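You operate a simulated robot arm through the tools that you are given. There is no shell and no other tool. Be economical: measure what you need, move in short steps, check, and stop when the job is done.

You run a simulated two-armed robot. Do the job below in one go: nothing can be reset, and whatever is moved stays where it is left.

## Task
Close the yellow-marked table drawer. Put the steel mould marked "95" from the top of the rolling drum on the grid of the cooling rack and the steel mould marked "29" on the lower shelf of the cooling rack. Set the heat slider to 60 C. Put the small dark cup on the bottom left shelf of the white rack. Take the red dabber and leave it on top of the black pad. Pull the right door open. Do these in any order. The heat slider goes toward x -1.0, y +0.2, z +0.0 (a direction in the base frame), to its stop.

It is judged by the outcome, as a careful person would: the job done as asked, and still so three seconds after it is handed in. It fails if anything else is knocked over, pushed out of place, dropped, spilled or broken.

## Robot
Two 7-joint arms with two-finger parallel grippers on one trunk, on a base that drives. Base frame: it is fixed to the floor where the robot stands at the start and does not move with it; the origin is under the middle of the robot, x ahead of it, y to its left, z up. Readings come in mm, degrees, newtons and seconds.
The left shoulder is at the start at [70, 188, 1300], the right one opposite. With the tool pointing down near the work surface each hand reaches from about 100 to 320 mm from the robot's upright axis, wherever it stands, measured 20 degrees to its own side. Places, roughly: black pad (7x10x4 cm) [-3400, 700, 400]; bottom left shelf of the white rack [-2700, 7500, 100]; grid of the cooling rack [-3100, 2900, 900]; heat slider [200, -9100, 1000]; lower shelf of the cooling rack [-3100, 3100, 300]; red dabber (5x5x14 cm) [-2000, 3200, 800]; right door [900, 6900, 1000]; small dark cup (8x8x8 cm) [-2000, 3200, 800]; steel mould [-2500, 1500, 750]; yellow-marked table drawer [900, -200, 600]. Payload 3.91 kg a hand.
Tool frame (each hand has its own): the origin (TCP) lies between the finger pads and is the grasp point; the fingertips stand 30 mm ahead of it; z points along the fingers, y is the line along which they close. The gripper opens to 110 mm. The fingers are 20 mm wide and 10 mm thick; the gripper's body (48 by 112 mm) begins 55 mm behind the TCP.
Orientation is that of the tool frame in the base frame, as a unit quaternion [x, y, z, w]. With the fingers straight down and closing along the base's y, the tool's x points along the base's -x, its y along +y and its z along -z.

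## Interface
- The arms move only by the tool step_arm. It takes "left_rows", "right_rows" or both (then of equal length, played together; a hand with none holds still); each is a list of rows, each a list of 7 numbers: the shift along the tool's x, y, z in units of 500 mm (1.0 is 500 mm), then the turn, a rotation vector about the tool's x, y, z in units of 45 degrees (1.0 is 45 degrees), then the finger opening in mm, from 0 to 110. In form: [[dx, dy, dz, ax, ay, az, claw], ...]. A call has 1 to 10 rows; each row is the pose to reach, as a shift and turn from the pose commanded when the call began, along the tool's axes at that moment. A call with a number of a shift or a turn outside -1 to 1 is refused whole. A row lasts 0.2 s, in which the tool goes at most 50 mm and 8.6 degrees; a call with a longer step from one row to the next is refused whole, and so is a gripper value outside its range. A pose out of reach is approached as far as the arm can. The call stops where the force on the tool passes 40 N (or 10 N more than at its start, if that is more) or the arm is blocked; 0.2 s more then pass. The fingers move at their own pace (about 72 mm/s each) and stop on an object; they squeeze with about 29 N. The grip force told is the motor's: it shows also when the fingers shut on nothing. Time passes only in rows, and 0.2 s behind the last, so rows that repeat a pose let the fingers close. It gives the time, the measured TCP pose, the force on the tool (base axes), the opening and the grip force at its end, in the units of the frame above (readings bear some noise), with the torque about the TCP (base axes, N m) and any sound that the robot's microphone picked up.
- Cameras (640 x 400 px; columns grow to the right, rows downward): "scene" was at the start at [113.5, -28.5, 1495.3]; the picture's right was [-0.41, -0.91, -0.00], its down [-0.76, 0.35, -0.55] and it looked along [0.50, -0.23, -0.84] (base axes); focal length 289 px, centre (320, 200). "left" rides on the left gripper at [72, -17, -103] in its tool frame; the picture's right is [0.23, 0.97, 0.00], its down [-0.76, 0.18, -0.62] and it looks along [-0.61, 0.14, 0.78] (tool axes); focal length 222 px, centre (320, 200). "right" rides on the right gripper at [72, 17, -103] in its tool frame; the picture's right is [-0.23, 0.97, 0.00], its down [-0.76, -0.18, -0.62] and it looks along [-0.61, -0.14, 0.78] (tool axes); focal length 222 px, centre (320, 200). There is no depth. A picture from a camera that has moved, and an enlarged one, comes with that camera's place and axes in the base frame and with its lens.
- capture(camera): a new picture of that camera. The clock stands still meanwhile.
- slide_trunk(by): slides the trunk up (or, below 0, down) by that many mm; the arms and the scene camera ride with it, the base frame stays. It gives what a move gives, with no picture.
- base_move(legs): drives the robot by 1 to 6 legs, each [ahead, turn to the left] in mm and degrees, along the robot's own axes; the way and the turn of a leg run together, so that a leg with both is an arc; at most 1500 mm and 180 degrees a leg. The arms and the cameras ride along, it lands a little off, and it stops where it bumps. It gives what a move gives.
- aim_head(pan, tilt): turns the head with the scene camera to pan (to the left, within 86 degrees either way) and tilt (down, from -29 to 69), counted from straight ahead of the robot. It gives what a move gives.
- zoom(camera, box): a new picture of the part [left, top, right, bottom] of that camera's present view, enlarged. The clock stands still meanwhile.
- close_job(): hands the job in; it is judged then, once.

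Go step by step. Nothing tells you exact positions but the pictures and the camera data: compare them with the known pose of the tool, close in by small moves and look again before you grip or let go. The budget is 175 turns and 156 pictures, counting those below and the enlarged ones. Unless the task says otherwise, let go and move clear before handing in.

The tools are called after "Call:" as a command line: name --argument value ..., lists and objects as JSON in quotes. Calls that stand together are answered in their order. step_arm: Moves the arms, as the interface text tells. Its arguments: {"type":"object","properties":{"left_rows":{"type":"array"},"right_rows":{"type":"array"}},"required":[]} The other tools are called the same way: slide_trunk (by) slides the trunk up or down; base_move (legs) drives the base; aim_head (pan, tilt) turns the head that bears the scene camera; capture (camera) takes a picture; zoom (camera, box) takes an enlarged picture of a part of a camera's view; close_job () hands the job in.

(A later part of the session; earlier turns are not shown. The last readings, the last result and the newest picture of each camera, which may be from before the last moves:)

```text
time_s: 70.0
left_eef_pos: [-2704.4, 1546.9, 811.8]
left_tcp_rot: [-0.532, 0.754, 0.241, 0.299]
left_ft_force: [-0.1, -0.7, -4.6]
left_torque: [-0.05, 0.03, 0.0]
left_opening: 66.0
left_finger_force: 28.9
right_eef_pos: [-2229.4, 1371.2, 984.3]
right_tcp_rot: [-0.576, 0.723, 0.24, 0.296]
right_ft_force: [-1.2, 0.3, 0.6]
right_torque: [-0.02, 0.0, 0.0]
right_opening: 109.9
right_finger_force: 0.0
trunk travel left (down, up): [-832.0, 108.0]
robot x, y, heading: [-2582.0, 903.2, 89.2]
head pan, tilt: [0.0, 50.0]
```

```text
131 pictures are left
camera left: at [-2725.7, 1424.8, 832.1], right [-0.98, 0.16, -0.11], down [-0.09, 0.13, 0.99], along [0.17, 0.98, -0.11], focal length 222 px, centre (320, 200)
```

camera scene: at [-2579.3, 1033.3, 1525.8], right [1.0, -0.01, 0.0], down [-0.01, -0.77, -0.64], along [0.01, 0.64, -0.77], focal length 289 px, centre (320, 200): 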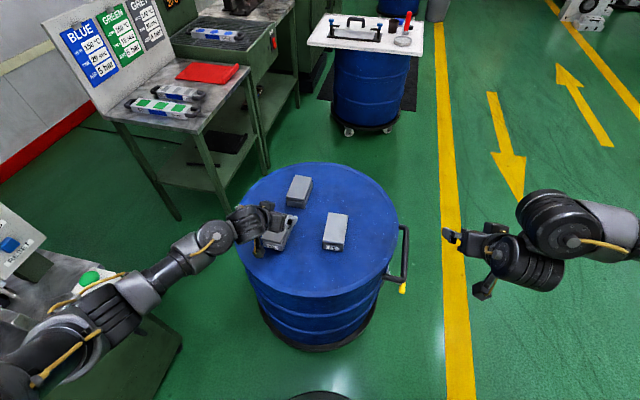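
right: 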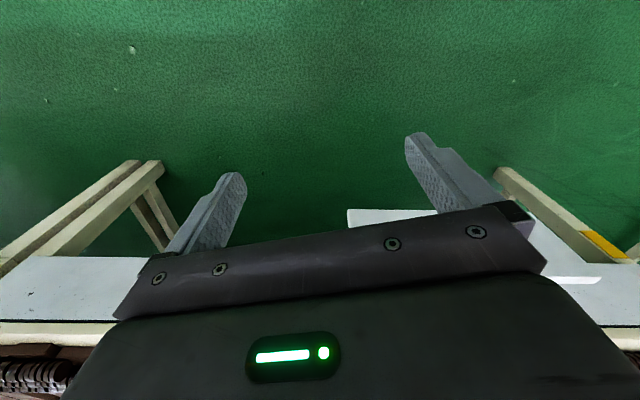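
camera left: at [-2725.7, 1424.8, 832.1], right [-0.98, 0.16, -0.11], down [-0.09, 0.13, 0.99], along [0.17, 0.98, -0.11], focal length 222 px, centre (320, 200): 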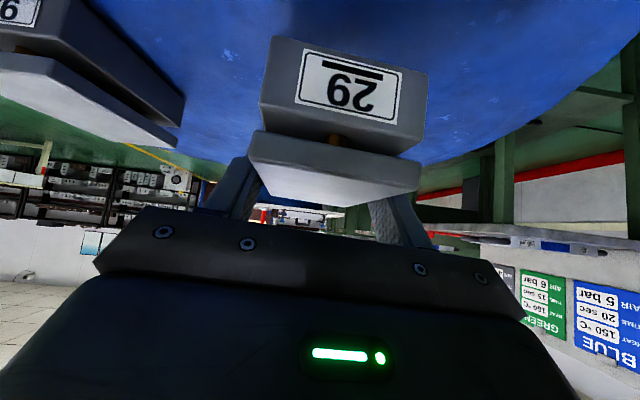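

Mould 29 is held (about 0.5 kg). I'll clear the left hand and bring the right over mould 95.

Call:
step_arm --left_rows '[[0, 0.02, -0.06, 0, 0, 0, 30], [-0.002, 0.04, -0.12, 0, 0, 0, 30], [-0.004, 0.06, -0.18, 0, 0, 0, 30], [-0.005, 0.083, -0.217, 0, 0, 0, 30], [-0.005, 0.083, -0.217, 0, 0, 0, 30], [-0.005, 0.083, -0.217, 0, 0, 0, 30], [-0.005, 0.083, -0.217, 0, 0, 0, 30], [-0.005, 0.083, -0.217, 0, 0, 0, 30]]' --right_rows '[[0.006, 0.08, 0.043, 0, 0, 0, 110], [0.011, 0.16, 0.086, 0, 0, 0, 110], [0.017, 0.24, 0.128, 0, 0, 0, 110], [0.022, 0.32, 0.171, 0, 0, 0, 110], [0.028, 0.4, 0.214, 0, 0, 0, 110], [0.033, 0.48, 0.257, 0, 0, 0, 110], [0.039, 0.56, 0.299, 0, 0, 0, 110], [0.045, 0.641, 0.342, 0, 0, 0, 110]]'

Call:
capture --camera "right"

Call:
capture --camera "scene"

```text
time_s: 71.8
left_eef_pos: [-2766.0, 1488.8, 890.5]
left_tcp_rot: [-0.533, 0.754, 0.241, 0.299]
left_ft_force: [-0.5, -0.1, -5.3]
left_torque: [-0.06, 0.01, 0.03]
left_opening: 65.9
left_finger_force: 29.2
right_eef_pos: [-2525.2, 1545.9, 849.6]
right_tcp_rot: [-0.577, 0.722, 0.239, 0.297]
right_ft_force: [0.6, -0.1, -0.9]
right_torque: [-0.02, 0.0, 0.01]
right_opening: 110.0
right_finger_force: 0.0
right hand out of reach, approached as far as the arm can: row 1, 2
trunk travel left (down, up): [-832.0, 108.0]
robot x, y, heading: [-2581.3, 904.4, 89.1]
head pan, tilt: [0.0, 50.0]
```

```text
130 pictures are left
camera right: at [-2566.7, 1428.9, 872.0], right [-0.91, 0.37, 0.16], down [0.2, 0.06, 0.98], along [0.35, 0.93, -0.13], focal length 222 px, centre (320, 200)
```

right: 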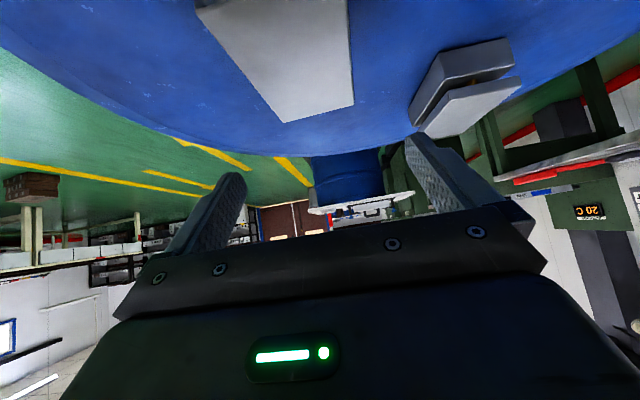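

```text
129 pictures are left
camera scene: at [-2584.0, 1033.3, 1525.8], right [1.0, -0.01, 0.0], down [-0.01, -0.77, -0.64], along [0.01, 0.64, -0.77], focal length 289 px, centre (320, 200)
```

scene: 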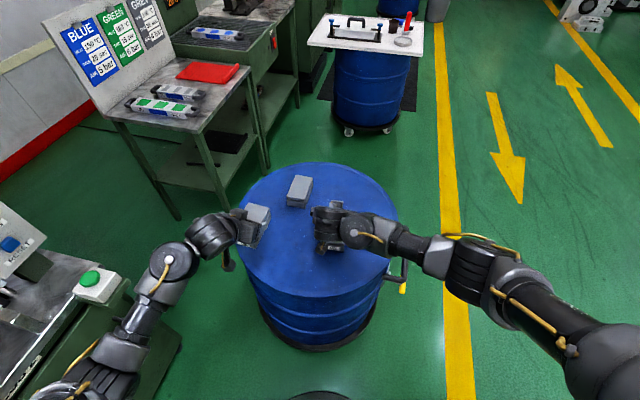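

Well centred over 95. I'll descend and grip.

Call:
step_arm --right_rows '[[0.038, 0, 0.038, 0, 0, 0, 110], [0.076, 0, 0.076, 0, 0, 0, 110], [0.113, 0, 0.113, 0, 0, 0, 110]]'

Call:
capture --camera "right"

```text
time_s: 72.6
left_eef_pos: [-2764.8, 1487.4, 891.7]
left_tcp_rot: [-0.534, 0.753, 0.243, 0.299]
left_ft_force: [0.3, -0.3, -6.3]
left_torque: [-0.06, 0.02, 0.04]
left_opening: 66.0
left_finger_force: 28.7
right_eef_pos: [-2522.7, 1545.2, 769.1]
right_tcp_rot: [-0.576, 0.723, 0.241, 0.296]
right_ft_force: [-0.5, 0.7, -0.2]
right_torque: [0.0, 0.01, 0.03]
right_opening: 110.1
right_finger_force: 0.1
trunk travel left (down, up): [-832.0, 108.0]
robot x, y, heading: [-2581.8, 904.4, 89.0]
head pan, tilt: [0.0, 50.0]
```

```text
128 pictures are left
camera right: at [-2565.6, 1427.9, 791.5], right [-0.91, 0.37, 0.17], down [0.2, 0.06, 0.98], along [0.35, 0.93, -0.13], focal length 222 px, centre (320, 200)
```

right: 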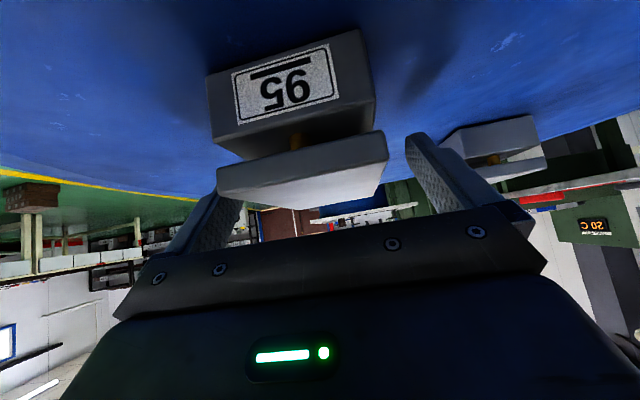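

Call:
step_arm --right_rows '[[0, 0, 0, 0, 0, 0, 60], [0, 0, 0, 0, 0, 0, 40], [0, 0, 0, 0, 0, 0, 40], [0, 0, 0, 0, 0, 0, 40]]'

Call:
step_arm --right_rows '[[-0.06, 0, -0.06, 0, 0, 0, 30], [-0.12, 0, -0.12, 0, 0, 0, 30], [-0.17, 0, -0.17, 0, 0, 0, 30]]'

Call:
base_move --legs '[[-300, 0]]'

Call:
capture --camera "scene"

```text
time_s: 73.6
left_eef_pos: [-2765.1, 1487.2, 891.6]
left_tcp_rot: [-0.533, 0.753, 0.243, 0.299]
left_ft_force: [-0.3, 0.1, -5.5]
left_torque: [-0.01, 0.03, 0.0]
left_opening: 66.4
left_finger_force: 28.7
right_eef_pos: [-2523.1, 1544.5, 769.4]
right_tcp_rot: [-0.577, 0.722, 0.241, 0.295]
right_ft_force: [-1.5, -0.9, 0.0]
right_torque: [-0.14, -0.11, 0.02]
right_opening: 65.7
right_finger_force: 28.5
trunk travel left (down, up): [-832.0, 108.0]
robot x, y, heading: [-2583.0, 902.2, 89.1]
head pan, tilt: [0.0, 50.0]
```

```text
time_s: 74.4
left_eef_pos: [-2764.0, 1488.7, 889.0]
left_tcp_rot: [-0.533, 0.754, 0.242, 0.299]
left_ft_force: [-0.1, 0.4, -5.4]
left_torque: [-0.02, 0.03, -0.01]
left_opening: 66.1
left_finger_force: 29.1
right_eef_pos: [-2519.9, 1545.4, 888.6]
right_tcp_rot: [-0.576, 0.723, 0.24, 0.295]
right_ft_force: [-0.6, -0.3, -6.0]
right_torque: [-0.01, 0.02, 0.04]
right_opening: 65.9
right_finger_force: 28.8
trunk travel left (down, up): [-832.0, 108.0]
robot x, y, heading: [-2578.9, 903.3, 89.2]
head pan, tilt: [0.0, 50.0]
```

```text
time_s: 76.5
left_eef_pos: [-2769.1, 1180.9, 890.3]
left_tcp_rot: [-0.532, 0.754, 0.242, 0.299]
left_ft_force: [-0.2, 1.3, -5.3]
left_torque: [-0.04, 0.03, 0.0]
left_opening: 65.7
left_finger_force: 28.6
right_eef_pos: [-2523.2, 1236.1, 888.7]
right_tcp_rot: [-0.576, 0.723, 0.24, 0.296]
right_ft_force: [-1.3, 0.1, -5.5]
right_torque: [-0.05, 0.02, -0.02]
right_opening: 65.9
right_finger_force: 28.8
trunk travel left (down, up): [-832.0, 108.0]
robot x, y, heading: [-2585.7, 596.7, 88.8]
head pan, tilt: [0.0, 50.0]
```

```text
127 pictures are left
camera scene: at [-2585.8, 724.7, 1525.7], right [1.0, -0.02, 0.0], down [-0.01, -0.77, -0.64], along [0.01, 0.64, -0.77], focal length 289 px, centre (320, 200)
```

scene: 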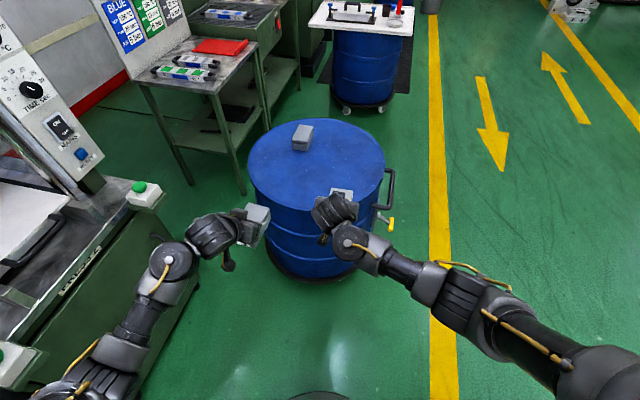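

Both moulds are in hand. The cooling rack is rotated about 13° with its front edge near [-2830, 2690]. I'll raise the trunk and go round the drum on the +x side, stopping short to look.

Call:
slide_trunk --by 105

Call:
base_move --legs '[[0, -45], [1300, 0], [0, 83], [600, 0]]'

Call:
aim_head --pan 15 --tilt 40

Call:
capture --camera "scene"

```text
time_s: 77.8
left_eef_pos: [-2769.7, 1179.9, 996.1]
left_tcp_rot: [-0.532, 0.754, 0.242, 0.299]
left_ft_force: [0.3, 0.2, -5.8]
left_torque: [-0.03, 0.0, -0.01]
left_opening: 66.0
left_finger_force: 28.8
right_eef_pos: [-2522.8, 1237.1, 994.3]
right_tcp_rot: [-0.576, 0.723, 0.24, 0.295]
right_ft_force: [-0.8, -0.5, -4.5]
right_torque: [-0.02, 0.01, -0.04]
right_opening: 65.7
right_finger_force: 29.1
trunk travel left (down, up): [-937.0, 3.0]
robot x, y, heading: [-2588.4, 593.9, 89.0]
head pan, tilt: [0.0, 50.0]
```

```text
time_s: 93.0
left_eef_pos: [-2536.8, 2328.0, 995.5]
left_tcp_rot: [0.753, -0.534, -0.328, -0.202]
left_ft_force: [-1.1, -0.1, -6.1]
left_torque: [-0.05, -0.01, 0.03]
left_opening: 65.6
left_finger_force: 29.4
right_eef_pos: [-2379.3, 2526.2, 995.2]
right_tcp_rot: [0.784, -0.49, -0.326, -0.198]
right_ft_force: [-0.1, 0.1, -5.8]
right_torque: [-0.07, -0.03, -0.02]
right_opening: 66.0
right_finger_force: 28.3
trunk travel left (down, up): [-937.0, 3.0]
robot x, y, heading: [-2031.0, 1986.3, 128.2]
head pan, tilt: [0.0, 50.0]
```

```text
time_s: 93.8
left_eef_pos: [-2538.5, 2329.9, 994.7]
left_tcp_rot: [0.753, -0.535, -0.327, -0.202]
left_ft_force: [-0.5, 0.2, -6.0]
left_torque: [-0.08, 0.0, 0.03]
left_opening: 66.1
left_finger_force: 29.1
right_eef_pos: [-2380.7, 2527.3, 994.4]
right_tcp_rot: [0.784, -0.491, -0.324, -0.198]
right_ft_force: [-0.6, -0.8, -5.7]
right_torque: [-0.07, -0.03, 0.05]
right_opening: 65.6
right_finger_force: 28.8
trunk travel left (down, up): [-937.0, 3.0]
robot x, y, heading: [-2024.3, 1985.7, 127.9]
head pan, tilt: [15.0, 40.0]
```

```text
126 pictures are left
camera scene: at [-2129.5, 2081.2, 1644.8], right [0.6, 0.8, 0.0], down [0.51, -0.39, -0.76], along [-0.61, 0.46, -0.64], focal length 289 px, centre (320, 200)
```

scene: 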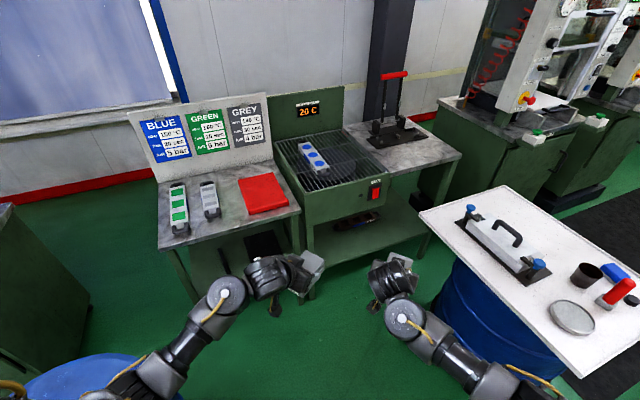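

The rack is in view. I'll zoom to locate its grid and lower shelf.

Call:
zoom --camera "scene" --box '[264, 100, 474, 260]'

```text
2.50 times, centred on (369, 180) of scene
camera zoom: at [-2129.5, 2081.2, 1644.8], right [0.6, 0.8, 0.0], down [0.51, -0.39, -0.76], along [-0.61, 0.46, -0.64], focal length 723 px, centre (198, 250)
```

zoom: 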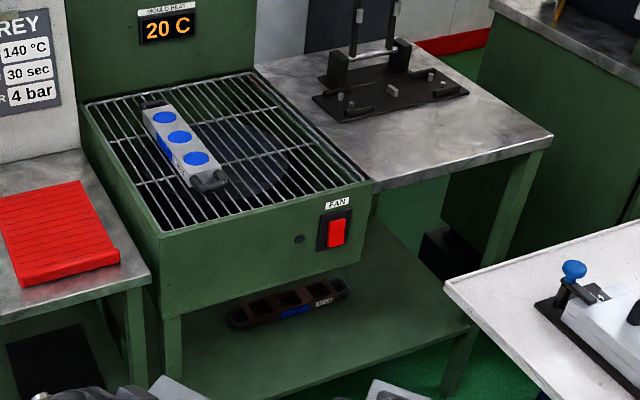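

The grid is at z≈830 with free space right of the blue plate, around [-3035, 2976]. The lower shelf is at z≈280. I'll retract the left hand a little and move to about [-2550, 2545], facing 145°.

Call:
step_arm --left_rows '[[0.055, 0, -0.055, 0, 0, 0, 30], [0.11, 0, -0.11, 0, 0, 0, 30], [0.16, 0, -0.16, 0, 0, 0, 30]]'

Call:
base_move --legs '[[0, 5.5], [767, 0], [0, 11.5]]'

Call:
aim_head --pan 0 --tilt 55

Call:
capture --camera "scene"

```text
time_s: 94.6
left_eef_pos: [-2497.7, 2223.2, 996.2]
left_tcp_rot: [0.752, -0.535, -0.328, -0.202]
left_ft_force: [0.3, -0.6, -5.6]
left_torque: [-0.06, -0.01, 0.01]
left_opening: 65.8
left_finger_force: 29.1
right_eef_pos: [-2380.1, 2525.6, 995.5]
right_tcp_rot: [0.784, -0.491, -0.324, -0.199]
right_ft_force: [0.4, 0.4, -5.7]
right_torque: [-0.02, -0.03, 0.0]
right_opening: 65.8
right_finger_force: 29.5
trunk travel left (down, up): [-937.0, 3.0]
robot x, y, heading: [-2027.0, 1983.9, 127.9]
head pan, tilt: [15.0, 40.0]
```

```text
time_s: 100.1
left_eef_pos: [-3078.6, 2667.1, 996.8]
left_tcp_rot: [0.819, -0.427, -0.351, -0.155]
left_ft_force: [-0.2, 0.3, -5.9]
left_torque: [-0.04, -0.04, 0.01]
left_opening: 66.0
left_finger_force: 29.1
right_eef_pos: [-3047.1, 2991.5, 995.0]
right_tcp_rot: [0.843, -0.38, -0.348, -0.153]
right_ft_force: [-0.1, -0.5, -4.4]
right_torque: [-0.06, -0.01, 0.01]
right_opening: 65.6
right_finger_force: 28.7
trunk travel left (down, up): [-937.0, 3.0]
robot x, y, heading: [-2563.3, 2562.9, 143.6]
head pan, tilt: [15.0, 40.0]
```

```text
time_s: 100.8
left_eef_pos: [-3078.0, 2667.0, 996.0]
left_tcp_rot: [0.818, -0.428, -0.352, -0.156]
left_ft_force: [-0.1, -0.3, -6.0]
left_torque: [-0.03, -0.01, -0.01]
left_opening: 65.9
left_finger_force: 28.9
right_eef_pos: [-3046.2, 2990.3, 995.9]
right_tcp_rot: [0.843, -0.379, -0.349, -0.153]
right_ft_force: [-0.5, 0.3, -5.4]
right_torque: [-0.04, -0.05, -0.02]
right_opening: 65.8
right_finger_force: 28.8
trunk travel left (down, up): [-937.0, 3.0]
robot x, y, heading: [-2564.7, 2565.9, 143.4]
head pan, tilt: [0.0, 55.0]
```

```text
124 pictures are left
camera scene: at [-2663.2, 2639.3, 1624.3], right [0.59, 0.8, 0.0], down [0.66, -0.49, -0.57], along [-0.46, 0.34, -0.82], focal length 289 px, centre (320, 200)
```

scene: 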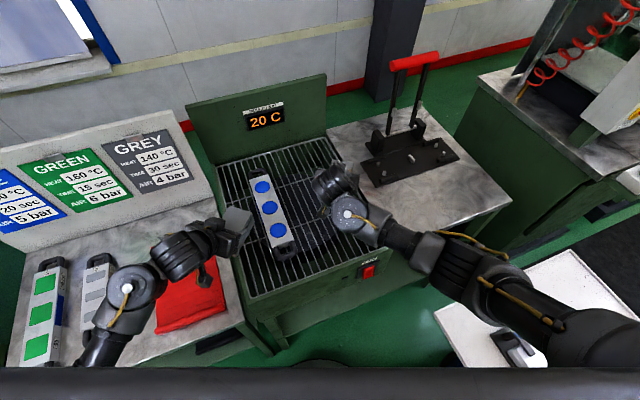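

The right hand is over the free half of the grid. I'll lower most of the way, then look.

Call:
step_arm --right_rows '[[0.045, 0, 0.045, 0, 0, 0, 30], [0.09, 0, 0.09, 0, 0, 0, 30], [0.135, 0, 0.135, 0, 0, 0, 30]]'

Call:
zoom --camera "scene" --box '[210, 90, 450, 290]'

Call:
capture --camera "right"

```text
time_s: 101.6
left_eef_pos: [-3077.1, 2664.1, 998.6]
left_tcp_rot: [0.817, -0.427, -0.354, -0.156]
left_ft_force: [-0.1, -0.4, -4.2]
left_torque: [-0.05, -0.04, 0.01]
left_opening: 65.7
left_finger_force: 29.1
right_eef_pos: [-3045.6, 2989.3, 905.9]
right_tcp_rot: [0.841, -0.379, -0.356, -0.152]
right_ft_force: [-7.1, 5.6, 21.3]
right_torque: [0.84, -0.27, 0.06]
right_opening: 66.2
right_finger_force: 28.9
trunk travel left (down, up): [-937.0, 3.0]
robot x, y, heading: [-2556.9, 2567.3, 143.4]
head pan, tilt: [0.0, 55.0]
```

```text
2.00 times, centred on (330, 190) of scene
camera zoom: at [-2658.9, 2636.2, 1625.5], right [0.6, 0.8, 0.0], down [0.66, -0.49, -0.58], along [-0.46, 0.34, -0.82], focal length 579 px, centre (300, 220)
```

zoom: 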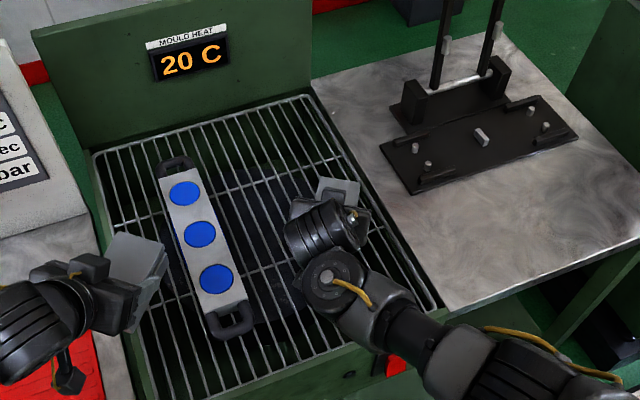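

```text
122 pictures are left
camera right: at [-2975.6, 2885.3, 926.6], right [-0.83, -0.53, 0.18], down [0.08, 0.19, 0.98], along [-0.55, 0.83, -0.12], focal length 222 px, centre (320, 200)
```

right: 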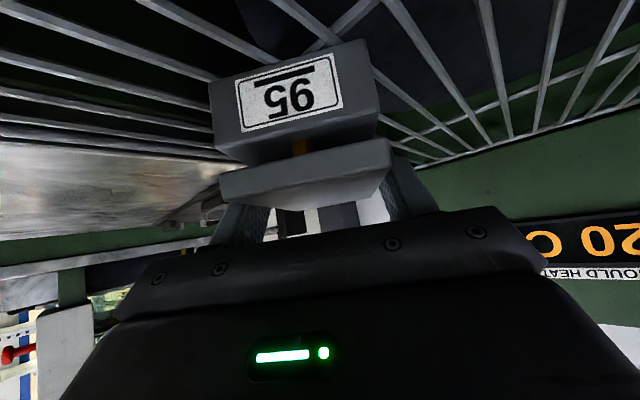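

Contact at TCP z≈906 means the mould is on the grid (z≈867). I'll ease the pressure and release.

Call:
step_arm --right_rows '[[-0.003, 0, -0.003, 0, 0, 0, 30], [-0.003, 0, -0.003, 0, 0, 0, 30]]'

```text
time_s: 102.2
left_eef_pos: [-3079.1, 2665.5, 997.3]
left_tcp_rot: [0.818, -0.427, -0.352, -0.156]
left_ft_force: [0.1, -0.4, -5.3]
left_torque: [-0.04, -0.05, -0.03]
left_opening: 65.8
left_finger_force: 28.6
right_eef_pos: [-3045.5, 2988.8, 902.3]
right_tcp_rot: [0.842, -0.379, -0.352, -0.153]
right_ft_force: [-8.5, 4.7, 23.5]
right_torque: [0.69, 0.13, 0.37]
right_opening: 65.9
right_finger_force: 28.8
trunk travel left (down, up): [-937.0, 3.0]
robot x, y, heading: [-2565.4, 2569.7, 143.6]
head pan, tilt: [0.0, 55.0]
```

Call:
step_arm --right_rows '[[-0.004, 0, -0.004, 0, 0, 0, 30], [-0.007, 0, -0.007, 0, 0, 0, 30]]'

```text
time_s: 102.8
left_eef_pos: [-3078.8, 2666.0, 996.3]
left_tcp_rot: [0.818, -0.427, -0.351, -0.155]
left_ft_force: [0.5, 0.1, -5.6]
left_torque: [-0.05, -0.03, 0.0]
left_opening: 66.1
left_finger_force: 28.9
right_eef_pos: [-3043.2, 2990.1, 903.0]
right_tcp_rot: [0.844, -0.38, -0.345, -0.154]
right_ft_force: [-0.1, -1.3, -2.1]
right_torque: [0.0, 0.29, 0.13]
right_opening: 65.7
right_finger_force: 29.1
trunk travel left (down, up): [-937.0, 3.0]
robot x, y, heading: [-2562.0, 2566.0, 143.4]
head pan, tilt: [0.0, 55.0]
```

Nearly weightless now, resting on the grid. I'll open and withdraw upward.

Call:
step_arm --right_rows '[[0, 0, 0, 0, 0, 0, 80], [0, 0, 0, 0, 0, 0, 110], [0, 0, 0, 0, 0, 0, 110], [0, 0, 0, 0, 0, 0, 110]]'

Call:
step_arm --right_rows '[[-0.05, 0, -0.05, 0, 0, 0, 110], [-0.1, 0, -0.1, 0, 0, 0, 110], [-0.15, 0, -0.15, 0, 0, 0, 110], [-0.18, 0, -0.18, 0, 0, 0, 110]]'

Call:
capture --camera "right"

Call:
zoom --camera "scene" --box '[210, 90, 450, 290]'

```text
time_s: 103.8
left_eef_pos: [-3078.2, 2667.0, 996.4]
left_tcp_rot: [0.819, -0.427, -0.352, -0.154]
left_ft_force: [-1.1, -0.3, -5.7]
left_torque: [-0.07, -0.04, 0.03]
left_opening: 65.8
left_finger_force: 28.9
right_eef_pos: [-3045.5, 2989.2, 906.3]
right_tcp_rot: [0.843, -0.38, -0.349, -0.154]
right_ft_force: [0.5, -0.4, 0.1]
right_torque: [-0.02, -0.01, -0.01]
right_opening: 110.0
right_finger_force: 0.1
trunk travel left (down, up): [-937.0, 3.0]
robot x, y, heading: [-2559.3, 2562.9, 143.3]
head pan, tilt: [0.0, 55.0]
```

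```text
time_s: 104.8
left_eef_pos: [-3077.4, 2666.4, 995.8]
left_tcp_rot: [0.818, -0.427, -0.352, -0.155]
left_ft_force: [0.6, 0.0, -5.5]
left_torque: [-0.03, -0.05, 0.01]
left_opening: 65.7
left_finger_force: 29.1
right_eef_pos: [-3047.8, 2991.9, 1034.1]
right_tcp_rot: [0.843, -0.379, -0.349, -0.153]
right_ft_force: [0.3, 0.6, -0.3]
right_torque: [0.02, 0.01, -0.02]
right_opening: 110.3
right_finger_force: 0.0
trunk travel left (down, up): [-937.0, 3.0]
robot x, y, heading: [-2562.8, 2565.6, 143.6]
head pan, tilt: [0.0, 55.0]
```

```text
121 pictures are left
camera right: at [-2976.9, 2887.4, 1056.4], right [-0.83, -0.53, 0.17], down [0.07, 0.2, 0.98], along [-0.55, 0.83, -0.13], focal length 222 px, centre (320, 200)
```

right: 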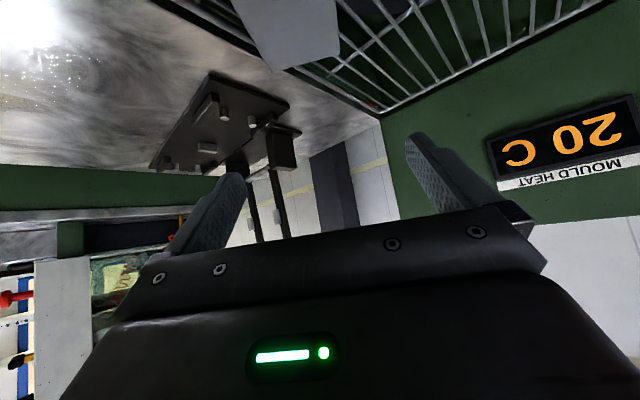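

```text
2.00 times, centred on (330, 190) of scene
camera zoom: at [-2662.2, 2639.4, 1624.3], right [0.6, 0.8, 0.0], down [0.66, -0.49, -0.57], along [-0.46, 0.34, -0.82], focal length 579 px, centre (300, 220)
```

zoom: 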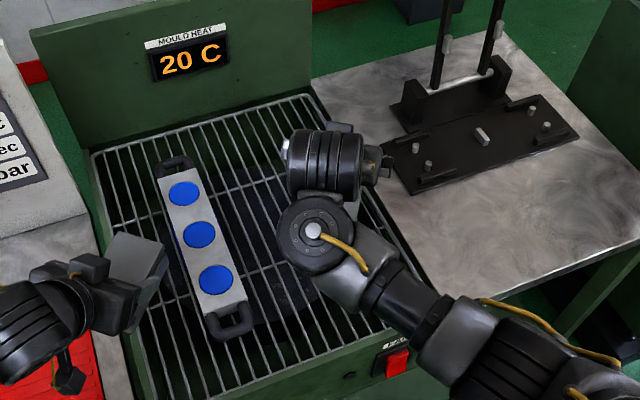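

Released. I'll back away and check the placement.

Call:
base_move --legs '[[-450, 0]]'

Call:
aim_head --pan 5 --tilt 42

Call:
capture --camera "scene"

Call:
zoom --camera "scene" --box '[220, 80, 420, 220]'

```text
time_s: 107.5
left_eef_pos: [-2723.7, 2403.4, 996.3]
left_tcp_rot: [0.818, -0.427, -0.353, -0.156]
left_ft_force: [-0.2, -0.9, -5.9]
left_torque: [-0.04, -0.02, 0.0]
left_opening: 65.6
left_finger_force: 29.2
right_eef_pos: [-2692.4, 2728.6, 1033.6]
right_tcp_rot: [0.843, -0.38, -0.349, -0.153]
right_ft_force: [-0.5, 0.1, 1.0]
right_torque: [0.0, -0.03, 0.03]
right_opening: 110.2
right_finger_force: 0.1
trunk travel left (down, up): [-937.0, 3.0]
robot x, y, heading: [-2211.3, 2299.1, 143.5]
head pan, tilt: [0.0, 55.0]
```

```text
time_s: 108.3
left_eef_pos: [-2722.2, 2402.8, 996.5]
left_tcp_rot: [0.818, -0.428, -0.352, -0.156]
left_ft_force: [1.2, -0.8, -5.4]
left_torque: [-0.06, -0.02, -0.02]
left_opening: 65.4
left_finger_force: 29.0
right_eef_pos: [-2692.0, 2728.1, 1034.6]
right_tcp_rot: [0.843, -0.379, -0.35, -0.153]
right_ft_force: [0.0, -0.1, -0.7]
right_torque: [0.03, 0.01, -0.04]
right_opening: 109.9
right_finger_force: 0.1
trunk travel left (down, up): [-937.0, 3.0]
robot x, y, heading: [-2204.3, 2303.7, 143.4]
head pan, tilt: [5.0, 42.0]
```

```text
119 pictures are left
camera scene: at [-2318.9, 2376.3, 1642.1], right [0.52, 0.85, 0.0], down [0.57, -0.35, -0.74], along [-0.63, 0.39, -0.67], focal length 289 px, centre (320, 200)
```

scene: 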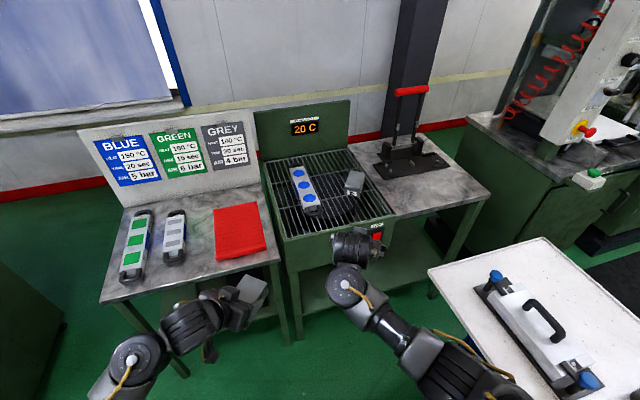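

```text
2.86 times, centred on (320, 150) of scene
camera zoom: at [-2318.9, 2376.3, 1642.1], right [0.52, 0.85, 0.0], down [0.57, -0.35, -0.74], along [-0.63, 0.39, -0.67], focal length 827 px, centre (320, 343)
```

zoom: 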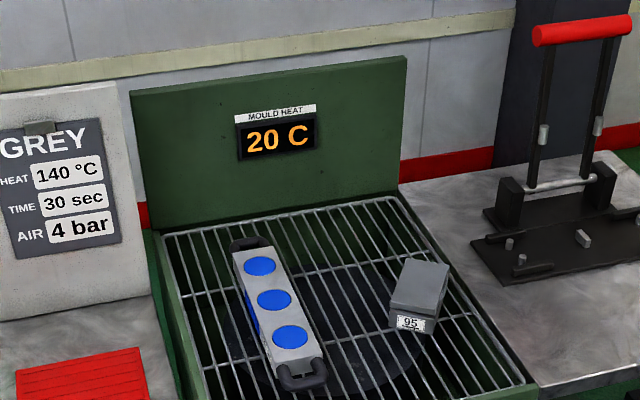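

The 95 mould sits well on the grid. Now I'll retract the right hand, lower the trunk and look at the lower shelf.

Call:
step_arm --right_rows '[[0.04, -0.05, -0.04, 0, 0, 0, 110], [0.08, -0.1, -0.08, 0, 0, 0, 110], [0.12, -0.15, -0.12, 0, 0, 0, 110], [0.16, -0.2, -0.16, 0, 0, 0, 110], [0.18, -0.26, -0.18, 0, 0, 0, 110]]'

Call:
slide_trunk --by -560

Call:
aim_head --pan 5 --tilt 30

Call:
capture --camera "scene"

```text
time_s: 109.7
left_eef_pos: [-2722.6, 2402.9, 994.7]
left_tcp_rot: [0.819, -0.429, -0.35, -0.154]
left_ft_force: [0.1, -0.4, -5.8]
left_torque: [-0.02, -0.02, 0.01]
left_opening: 66.0
left_finger_force: 29.1
right_eef_pos: [-2487.4, 2761.1, 1028.8]
right_tcp_rot: [0.841, -0.364, -0.343, -0.205]
right_ft_force: [-0.4, 0.0, -0.2]
right_torque: [0.02, 0.02, 0.01]
right_opening: 110.1
right_finger_force: 0.1
trunk travel left (down, up): [-937.0, 3.0]
robot x, y, heading: [-2205.5, 2304.9, 143.3]
head pan, tilt: [5.0, 42.0]
stopped in row 5 (right hand): the arm was blocked; the commanded pose is now the measured one
```

```text
refused: -560 is not a number from -400 to 400
```

```text
time_s: 110.4
left_eef_pos: [-2722.2, 2402.1, 996.4]
left_tcp_rot: [0.818, -0.427, -0.352, -0.155]
left_ft_force: [-0.5, -0.3, -5.3]
left_torque: [-0.05, -0.04, -0.02]
left_opening: 65.9
left_finger_force: 29.1
right_eef_pos: [-2489.1, 2760.3, 1028.7]
right_tcp_rot: [0.841, -0.364, -0.344, -0.204]
right_ft_force: [-0.2, -1.0, -0.5]
right_torque: [0.02, -0.05, -0.01]
right_opening: 110.1
right_finger_force: 0.2
trunk travel left (down, up): [-937.0, 3.0]
robot x, y, heading: [-2203.2, 2303.9, 143.4]
head pan, tilt: [5.0, 30.0]
```

```text
117 pictures are left
camera scene: at [-2325.2, 2380.6, 1660.3], right [0.52, 0.85, 0.0], down [0.43, -0.26, -0.87], along [-0.74, 0.45, -0.5], focal length 289 px, centre (320, 200)
```

scene: 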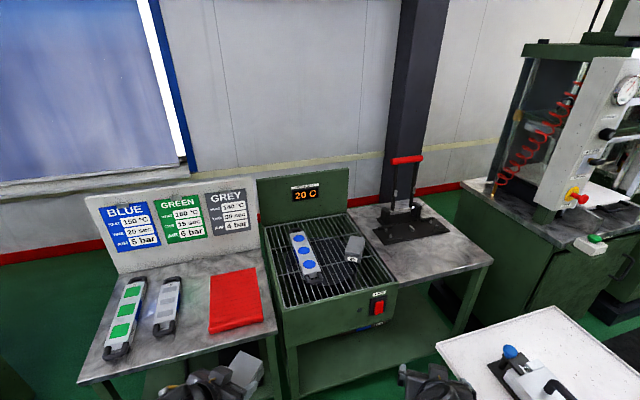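

Call:
slide_trunk --by -300

Call:
slide_trunk --by -270

Call:
capture --camera "scene"

```text
time_s: 113.4
left_eef_pos: [-2722.3, 2403.0, 696.2]
left_tcp_rot: [0.818, -0.427, -0.352, -0.155]
left_ft_force: [0.5, 0.0, -5.4]
left_torque: [0.01, -0.03, 0.0]
left_opening: 65.7
left_finger_force: 29.1
right_eef_pos: [-2487.3, 2760.1, 729.7]
right_tcp_rot: [0.841, -0.364, -0.344, -0.203]
right_ft_force: [1.0, 0.6, -1.1]
right_torque: [0.0, 0.01, 0.01]
right_opening: 110.2
right_finger_force: 0.1
trunk travel left (down, up): [-637.0, 303.0]
robot x, y, heading: [-2209.7, 2303.1, 143.8]
head pan, tilt: [5.0, 30.0]
```

```text
time_s: 116.2
left_eef_pos: [-2721.7, 2403.2, 426.0]
left_tcp_rot: [0.818, -0.427, -0.352, -0.155]
left_ft_force: [0.7, 0.4, -5.3]
left_torque: [-0.03, -0.04, 0.0]
left_opening: 65.8
left_finger_force: 29.1
right_eef_pos: [-2487.4, 2760.4, 460.7]
right_tcp_rot: [0.841, -0.364, -0.344, -0.203]
right_ft_force: [-0.6, 0.3, 0.8]
right_torque: [0.0, 0.01, -0.01]
right_opening: 110.3
right_finger_force: 0.1
trunk travel left (down, up): [-367.0, 573.0]
robot x, y, heading: [-2208.1, 2303.1, 143.5]
head pan, tilt: [5.0, 30.0]
```

```text
116 pictures are left
camera scene: at [-2324.9, 2380.2, 1090.5], right [0.52, 0.85, 0.0], down [0.43, -0.26, -0.87], along [-0.74, 0.45, -0.5], focal length 289 px, centre (320, 200)
```

scene: 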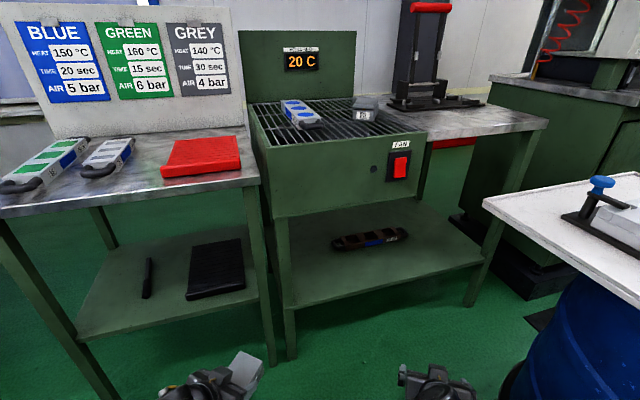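

The lower shelf (z≈280) is open in front of the brown plate. I'll aim mould 29 at about [-3002, 2779], extend and yaw the left hand, lower a bit and drive partway.

Call:
step_arm --left_rows '[[-0.058, -0.041, 0.055, -0.087, 0.006, -0.086, 30], [-0.115, -0.082, 0.11, -0.173, 0.012, -0.172, 30], [-0.172, -0.123, 0.165, -0.26, 0.018, -0.258, 30], [-0.23, -0.164, 0.22, -0.346, 0.023, -0.344, 30]]'

Call:
slide_trunk --by -75

Call:
base_move --legs '[[160, 0]]'

Call:
capture --camera "scene"

Call:
capture --camera "left"

```text
time_s: 117.2
left_eef_pos: [-2748.9, 2578.9, 427.0]
left_tcp_rot: [0.884, -0.264, -0.376, -0.085]
left_ft_force: [0.1, 0.7, -5.3]
left_torque: [-0.05, -0.05, 0.01]
left_opening: 65.8
left_finger_force: 29.3
right_eef_pos: [-2487.4, 2760.6, 458.5]
right_tcp_rot: [0.841, -0.364, -0.344, -0.204]
right_ft_force: [0.1, 0.3, -1.1]
right_torque: [0.01, -0.04, 0.02]
right_opening: 110.1
right_finger_force: 0.1
trunk travel left (down, up): [-367.0, 573.0]
robot x, y, heading: [-2204.5, 2300.4, 143.5]
head pan, tilt: [5.0, 30.0]
```

```text
time_s: 118.3
left_eef_pos: [-2749.0, 2578.0, 353.6]
left_tcp_rot: [0.885, -0.264, -0.375, -0.085]
left_ft_force: [0.3, 0.2, -6.1]
left_torque: [-0.04, -0.05, 0.0]
left_opening: 66.0
left_finger_force: 28.8
right_eef_pos: [-2488.3, 2760.2, 383.6]
right_tcp_rot: [0.841, -0.364, -0.344, -0.204]
right_ft_force: [0.1, 0.1, -0.1]
right_torque: [-0.01, -0.02, 0.01]
right_opening: 110.1
right_finger_force: 0.1
trunk travel left (down, up): [-292.0, 648.0]
robot x, y, heading: [-2205.7, 2303.0, 143.6]
head pan, tilt: [5.0, 30.0]
```

```text
time_s: 119.7
left_eef_pos: [-2876.2, 2674.4, 352.6]
left_tcp_rot: [0.884, -0.265, -0.374, -0.086]
left_ft_force: [-1.0, -0.4, -5.5]
left_torque: [0.01, -0.05, 0.0]
left_opening: 65.7
left_finger_force: 28.8
right_eef_pos: [-2614.5, 2856.9, 383.7]
right_tcp_rot: [0.84, -0.365, -0.345, -0.205]
right_ft_force: [0.0, 0.1, -0.4]
right_torque: [0.01, 0.0, 0.03]
right_opening: 109.8
right_finger_force: 0.0
trunk travel left (down, up): [-292.0, 648.0]
robot x, y, heading: [-2334.3, 2397.8, 143.3]
head pan, tilt: [5.0, 30.0]
```

```text
115 pictures are left
camera scene: at [-2453.3, 2476.1, 1015.3], right [0.52, 0.85, 0.0], down [0.43, -0.26, -0.87], along [-0.74, 0.45, -0.5], focal length 289 px, centre (320, 200)
```

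scene: 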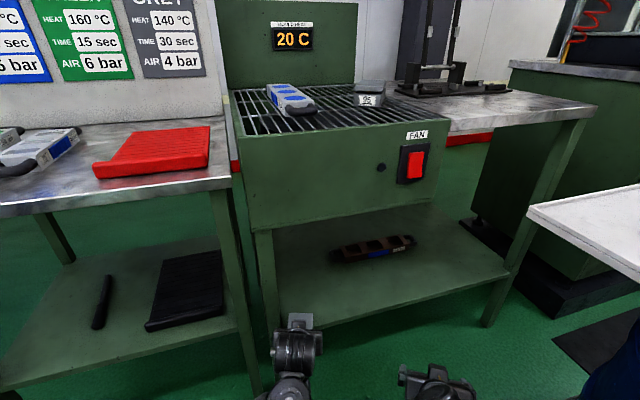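

```text
114 pictures are left
camera left: at [-2760.9, 2625.1, 373.6], right [-0.39, -0.92, -0.12], down [-0.15, -0.06, 0.99], along [-0.91, 0.4, -0.11], focal length 222 px, centre (320, 200)
```

left: 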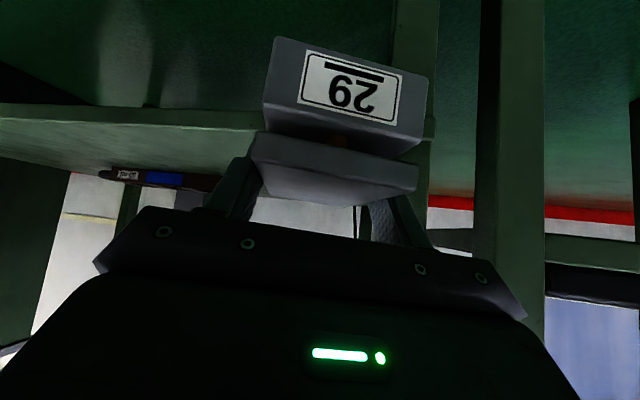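

I'll raise 20 mm for shelf clearance and shift right 30 mm to clear the leg. Then I'll drive in.

Call:
slide_trunk --by 20

Call:
step_arm --left_rows '[[0, -0.03, 0, 0, 0, 0, 30], [0, -0.06, 0, 0, 0, 0, 30]]'

Call:
base_move --legs '[[80, 0]]'

Call:
capture --camera "scene"

Call:
capture --camera "left"

```text
time_s: 120.4
left_eef_pos: [-2878.2, 2675.2, 372.7]
left_tcp_rot: [0.885, -0.264, -0.375, -0.085]
left_ft_force: [0.5, -0.4, -6.8]
left_torque: [-0.02, -0.01, 0.0]
left_opening: 66.1
left_finger_force: 29.3
right_eef_pos: [-2615.6, 2856.9, 404.9]
right_tcp_rot: [0.841, -0.364, -0.345, -0.204]
right_ft_force: [-0.2, 0.0, -0.2]
right_torque: [-0.01, -0.01, -0.01]
right_opening: 110.1
right_finger_force: 0.0
trunk travel left (down, up): [-312.0, 628.0]
robot x, y, heading: [-2336.2, 2398.6, 143.1]
head pan, tilt: [5.0, 30.0]
```

```text
time_s: 121.0
left_eef_pos: [-2861.4, 2700.3, 370.5]
left_tcp_rot: [0.884, -0.264, -0.375, -0.085]
left_ft_force: [2.0, -0.1, -5.6]
left_torque: [-0.01, -0.05, 0.02]
left_opening: 65.6
left_finger_force: 29.0
right_eef_pos: [-2615.5, 2855.2, 404.9]
right_tcp_rot: [0.84, -0.366, -0.344, -0.206]
right_ft_force: [-0.7, -0.4, -0.9]
right_torque: [0.01, 0.02, 0.0]
right_opening: 109.9
right_finger_force: 0.0
trunk travel left (down, up): [-312.0, 628.0]
robot x, y, heading: [-2335.5, 2395.5, 143.2]
head pan, tilt: [5.0, 30.0]
```

```text
time_s: 122.0
left_eef_pos: [-2925.9, 2748.0, 369.9]
left_tcp_rot: [0.885, -0.264, -0.374, -0.086]
left_ft_force: [-0.9, 0.1, -6.2]
left_torque: [-0.04, -0.06, -0.01]
left_opening: 65.9
left_finger_force: 28.8
right_eef_pos: [-2680.0, 2904.6, 404.8]
right_tcp_rot: [0.841, -0.364, -0.344, -0.205]
right_ft_force: [0.0, 0.8, -1.2]
right_torque: [0.01, 0.01, -0.03]
right_opening: 110.1
right_finger_force: 0.0
trunk travel left (down, up): [-312.0, 628.0]
robot x, y, heading: [-2400.4, 2443.5, 143.6]
head pan, tilt: [5.0, 30.0]
```

```text
113 pictures are left
camera scene: at [-2517.8, 2524.0, 1035.3], right [0.52, 0.85, 0.0], down [0.43, -0.26, -0.87], along [-0.74, 0.45, -0.5], focal length 289 px, centre (320, 200)
```

scene: 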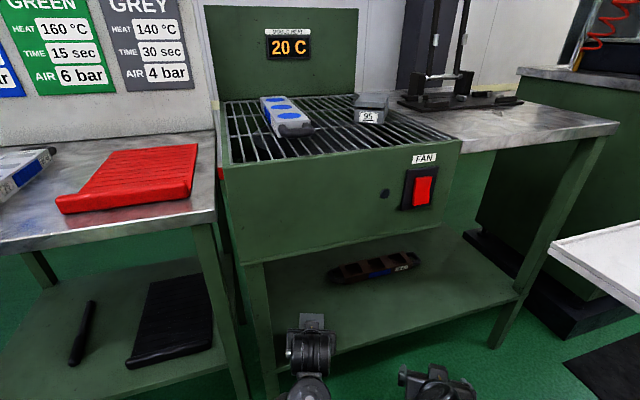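

```text
112 pictures are left
camera left: at [-2810.2, 2698.1, 391.2], right [-0.39, -0.92, -0.11], down [-0.15, -0.06, 0.99], along [-0.91, 0.4, -0.12], focal length 222 px, centre (320, 200)
```

left: 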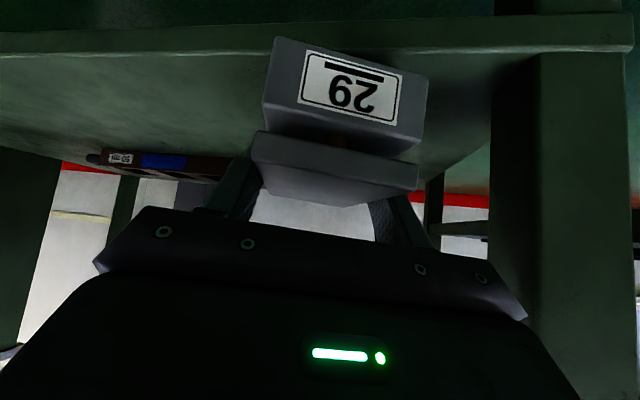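

Clear of the leg. I'll drive the last 85 mm in.

Call:
base_move --legs '[[88, 0]]'

Call:
capture --camera "left"

Call:
capture --camera "scene"

```text
time_s: 123.1
left_eef_pos: [-2997.6, 2801.0, 369.9]
left_tcp_rot: [0.885, -0.264, -0.374, -0.085]
left_ft_force: [-0.1, -0.1, -6.1]
left_torque: [0.01, -0.05, 0.0]
left_opening: 65.8
left_finger_force: 29.4
right_eef_pos: [-2751.7, 2957.7, 405.7]
right_tcp_rot: [0.841, -0.364, -0.344, -0.204]
right_ft_force: [0.2, -0.1, 0.7]
right_torque: [-0.01, 0.02, -0.02]
right_opening: 109.9
right_finger_force: 0.0
trunk travel left (down, up): [-312.0, 628.0]
robot x, y, heading: [-2473.0, 2497.3, 143.3]
head pan, tilt: [5.0, 30.0]
```

```text
111 pictures are left
camera left: at [-2881.4, 2751.7, 391.1], right [-0.39, -0.92, -0.11], down [-0.15, -0.06, 0.99], along [-0.91, 0.4, -0.12], focal length 222 px, centre (320, 200)
```

left: 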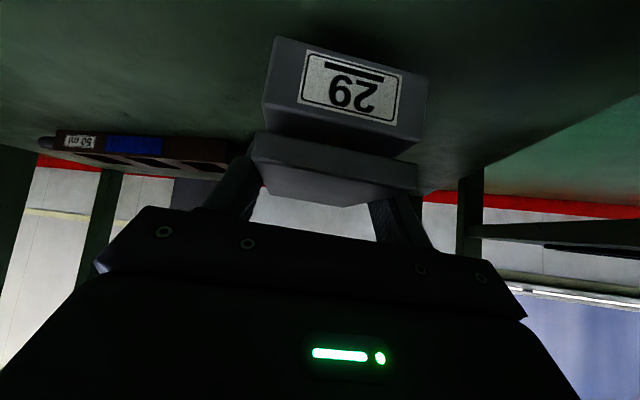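

```text
110 pictures are left
camera scene: at [-2589.3, 2577.3, 1035.3], right [0.53, 0.85, 0.0], down [0.43, -0.26, -0.87], along [-0.74, 0.45, -0.5], focal length 289 px, centre (320, 200)
```

scene: 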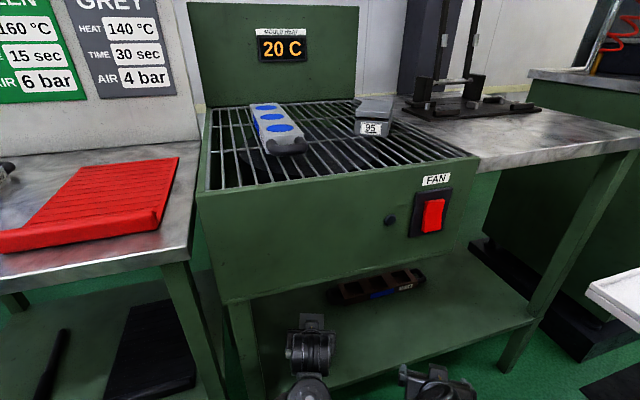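

The mould is over the shelf. I'll push it 30 mm deeper and lower it.

Call:
step_arm --left_rows '[[-0.042, 0, 0.042, 0, 0, 0, 30], [-0.022, -0.001, 0.062, 0, 0, 0, 30], [0.0, -0.003, 0.084, 0, 0, 0, 30], [0.014, -0.004, 0.098, 0, 0, 0, 30], [0.021, -0.005, 0.105, 0, 0, 0, 30], [0.028, -0.005, 0.112, 0, 0, 0, 30], [0.035, -0.005, 0.119, 0, 0, 0, 30]]'

```text
time_s: 124.5
left_eef_pos: [-3021.8, 2822.3, 329.4]
left_tcp_rot: [0.882, -0.261, -0.381, -0.092]
left_ft_force: [-2.8, 1.6, 15.3]
left_torque: [0.34, -0.79, 0.2]
left_opening: 66.4
left_finger_force: 29.0
right_eef_pos: [-2751.0, 2958.1, 404.6]
right_tcp_rot: [0.84, -0.365, -0.345, -0.205]
right_ft_force: [0.0, 0.3, -0.4]
right_torque: [0.04, -0.01, -0.02]
right_opening: 110.3
right_finger_force: 0.0
trunk travel left (down, up): [-312.0, 628.0]
robot x, y, heading: [-2469.8, 2500.1, 143.3]
head pan, tilt: [5.0, 30.0]
stopped in row 6 (left hand): the force on the tool passed its limit at 45 N (the readings are from after the stop); the commanded pose is now the measured one
```

Contact with the shelf (z≈290). I'll ease 2 mm, open and retreat.

Call:
step_arm --left_rows '[[-0.002, 0, -0.002, 0, 0, 0, 30], [-0.004, 0, -0.004, 0, 0, 0, 30]]'

Call:
step_arm --left_rows '[[0, 0, 0, 0, 0, 0, 80], [0, 0, 0, 0, 0, 0, 105], [0, 0, 0, 0, 0, 0, 105], [0, 0, 0, 0, 0, 0, 105]]'

Call:
step_arm --left_rows '[[0, 0, -0.06, 0, 0, 0, 105], [0, 0, -0.12, 0, 0, 0, 105]]'

Call:
capture --camera "left"

```text
time_s: 125.1
left_eef_pos: [-3022.2, 2820.8, 330.0]
left_tcp_rot: [0.883, -0.264, -0.378, -0.09]
left_ft_force: [-2.9, 5.2, 9.3]
left_torque: [0.85, 0.27, 0.07]
left_opening: 66.5
left_finger_force: 29.5
right_eef_pos: [-2750.0, 2957.3, 404.9]
right_tcp_rot: [0.84, -0.365, -0.345, -0.205]
right_ft_force: [0.7, 0.3, -0.2]
right_torque: [0.03, 0.01, -0.01]
right_opening: 110.1
right_finger_force: 0.0
trunk travel left (down, up): [-312.0, 628.0]
robot x, y, heading: [-2470.6, 2504.0, 143.3]
head pan, tilt: [5.0, 30.0]
```

```text
time_s: 126.1
left_eef_pos: [-3021.4, 2819.5, 330.3]
left_tcp_rot: [0.883, -0.263, -0.378, -0.09]
left_ft_force: [-1.0, -16.7, 18.0]
left_torque: [0.42, -0.23, -0.27]
left_opening: 97.3
left_finger_force: 0.1
right_eef_pos: [-2750.1, 2958.0, 405.3]
right_tcp_rot: [0.841, -0.364, -0.344, -0.204]
right_ft_force: [0.5, -1.4, 0.0]
right_torque: [0.0, 0.0, -0.01]
right_opening: 110.1
right_finger_force: 0.1
trunk travel left (down, up): [-312.0, 628.0]
robot x, y, heading: [-2468.1, 2500.6, 143.2]
head pan, tilt: [5.0, 30.0]
```

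```text
time_s: 126.7
left_eef_pos: [-2994.0, 2794.6, 373.3]
left_tcp_rot: [0.882, -0.263, -0.383, -0.085]
left_ft_force: [0.0, -0.2, 0.2]
left_torque: [0.02, -0.01, 0.02]
left_opening: 105.1
left_finger_force: 0.0
right_eef_pos: [-2751.6, 2958.4, 406.1]
right_tcp_rot: [0.841, -0.365, -0.344, -0.205]
right_ft_force: [0.4, 0.7, -0.6]
right_torque: [0.0, 0.01, -0.01]
right_opening: 109.8
right_finger_force: 0.1
trunk travel left (down, up): [-312.0, 628.0]
robot x, y, heading: [-2470.4, 2499.1, 143.4]
head pan, tilt: [5.0, 30.0]
```

```text
109 pictures are left
camera left: at [-2876.4, 2745.0, 391.9], right [-0.38, -0.92, -0.11], down [-0.13, -0.07, 0.99], along [-0.91, 0.39, -0.1], focal length 222 px, centre (320, 200)
```

left: 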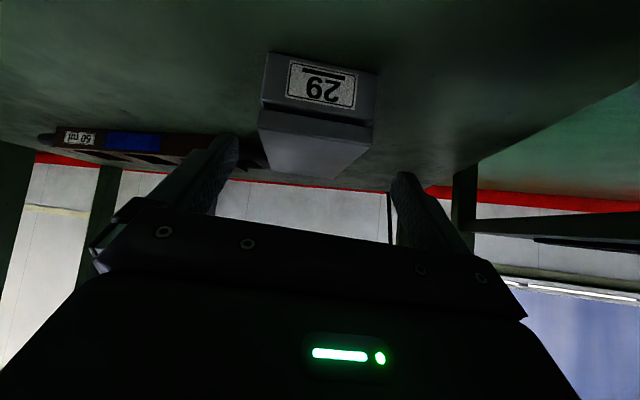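

Mould 29 stands on the shelf. I'll back straight out and verify.

Call:
base_move --legs '[[-350, 0]]'

Call:
capture --camera "scene"

```text
time_s: 129.0
left_eef_pos: [-2710.6, 2585.5, 370.1]
left_tcp_rot: [0.882, -0.264, -0.381, -0.083]
left_ft_force: [-0.5, 0.1, 0.1]
left_torque: [-0.01, 0.01, -0.04]
left_opening: 105.3
left_finger_force: 0.0
right_eef_pos: [-2470.8, 2748.7, 404.5]
right_tcp_rot: [0.841, -0.365, -0.343, -0.205]
right_ft_force: [0.3, 0.2, 0.0]
right_torque: [-0.04, 0.0, 0.0]
right_opening: 110.0
right_finger_force: 0.1
trunk travel left (down, up): [-312.0, 628.0]
robot x, y, heading: [-2191.3, 2289.2, 143.2]
head pan, tilt: [5.0, 30.0]
```

```text
108 pictures are left
camera scene: at [-2308.5, 2368.4, 1035.5], right [0.52, 0.85, 0.0], down [0.43, -0.26, -0.87], along [-0.74, 0.45, -0.5], focal length 289 px, centre (320, 200)
```

scene: 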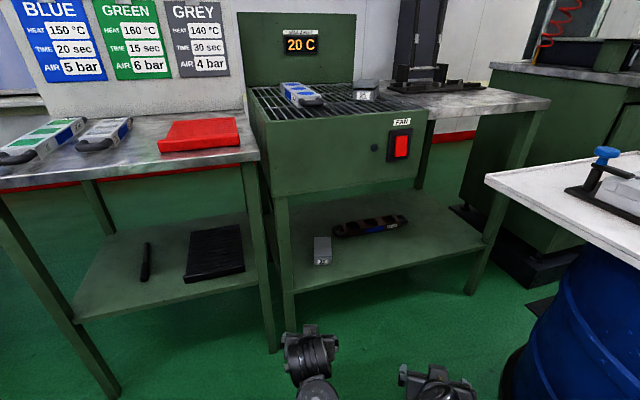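

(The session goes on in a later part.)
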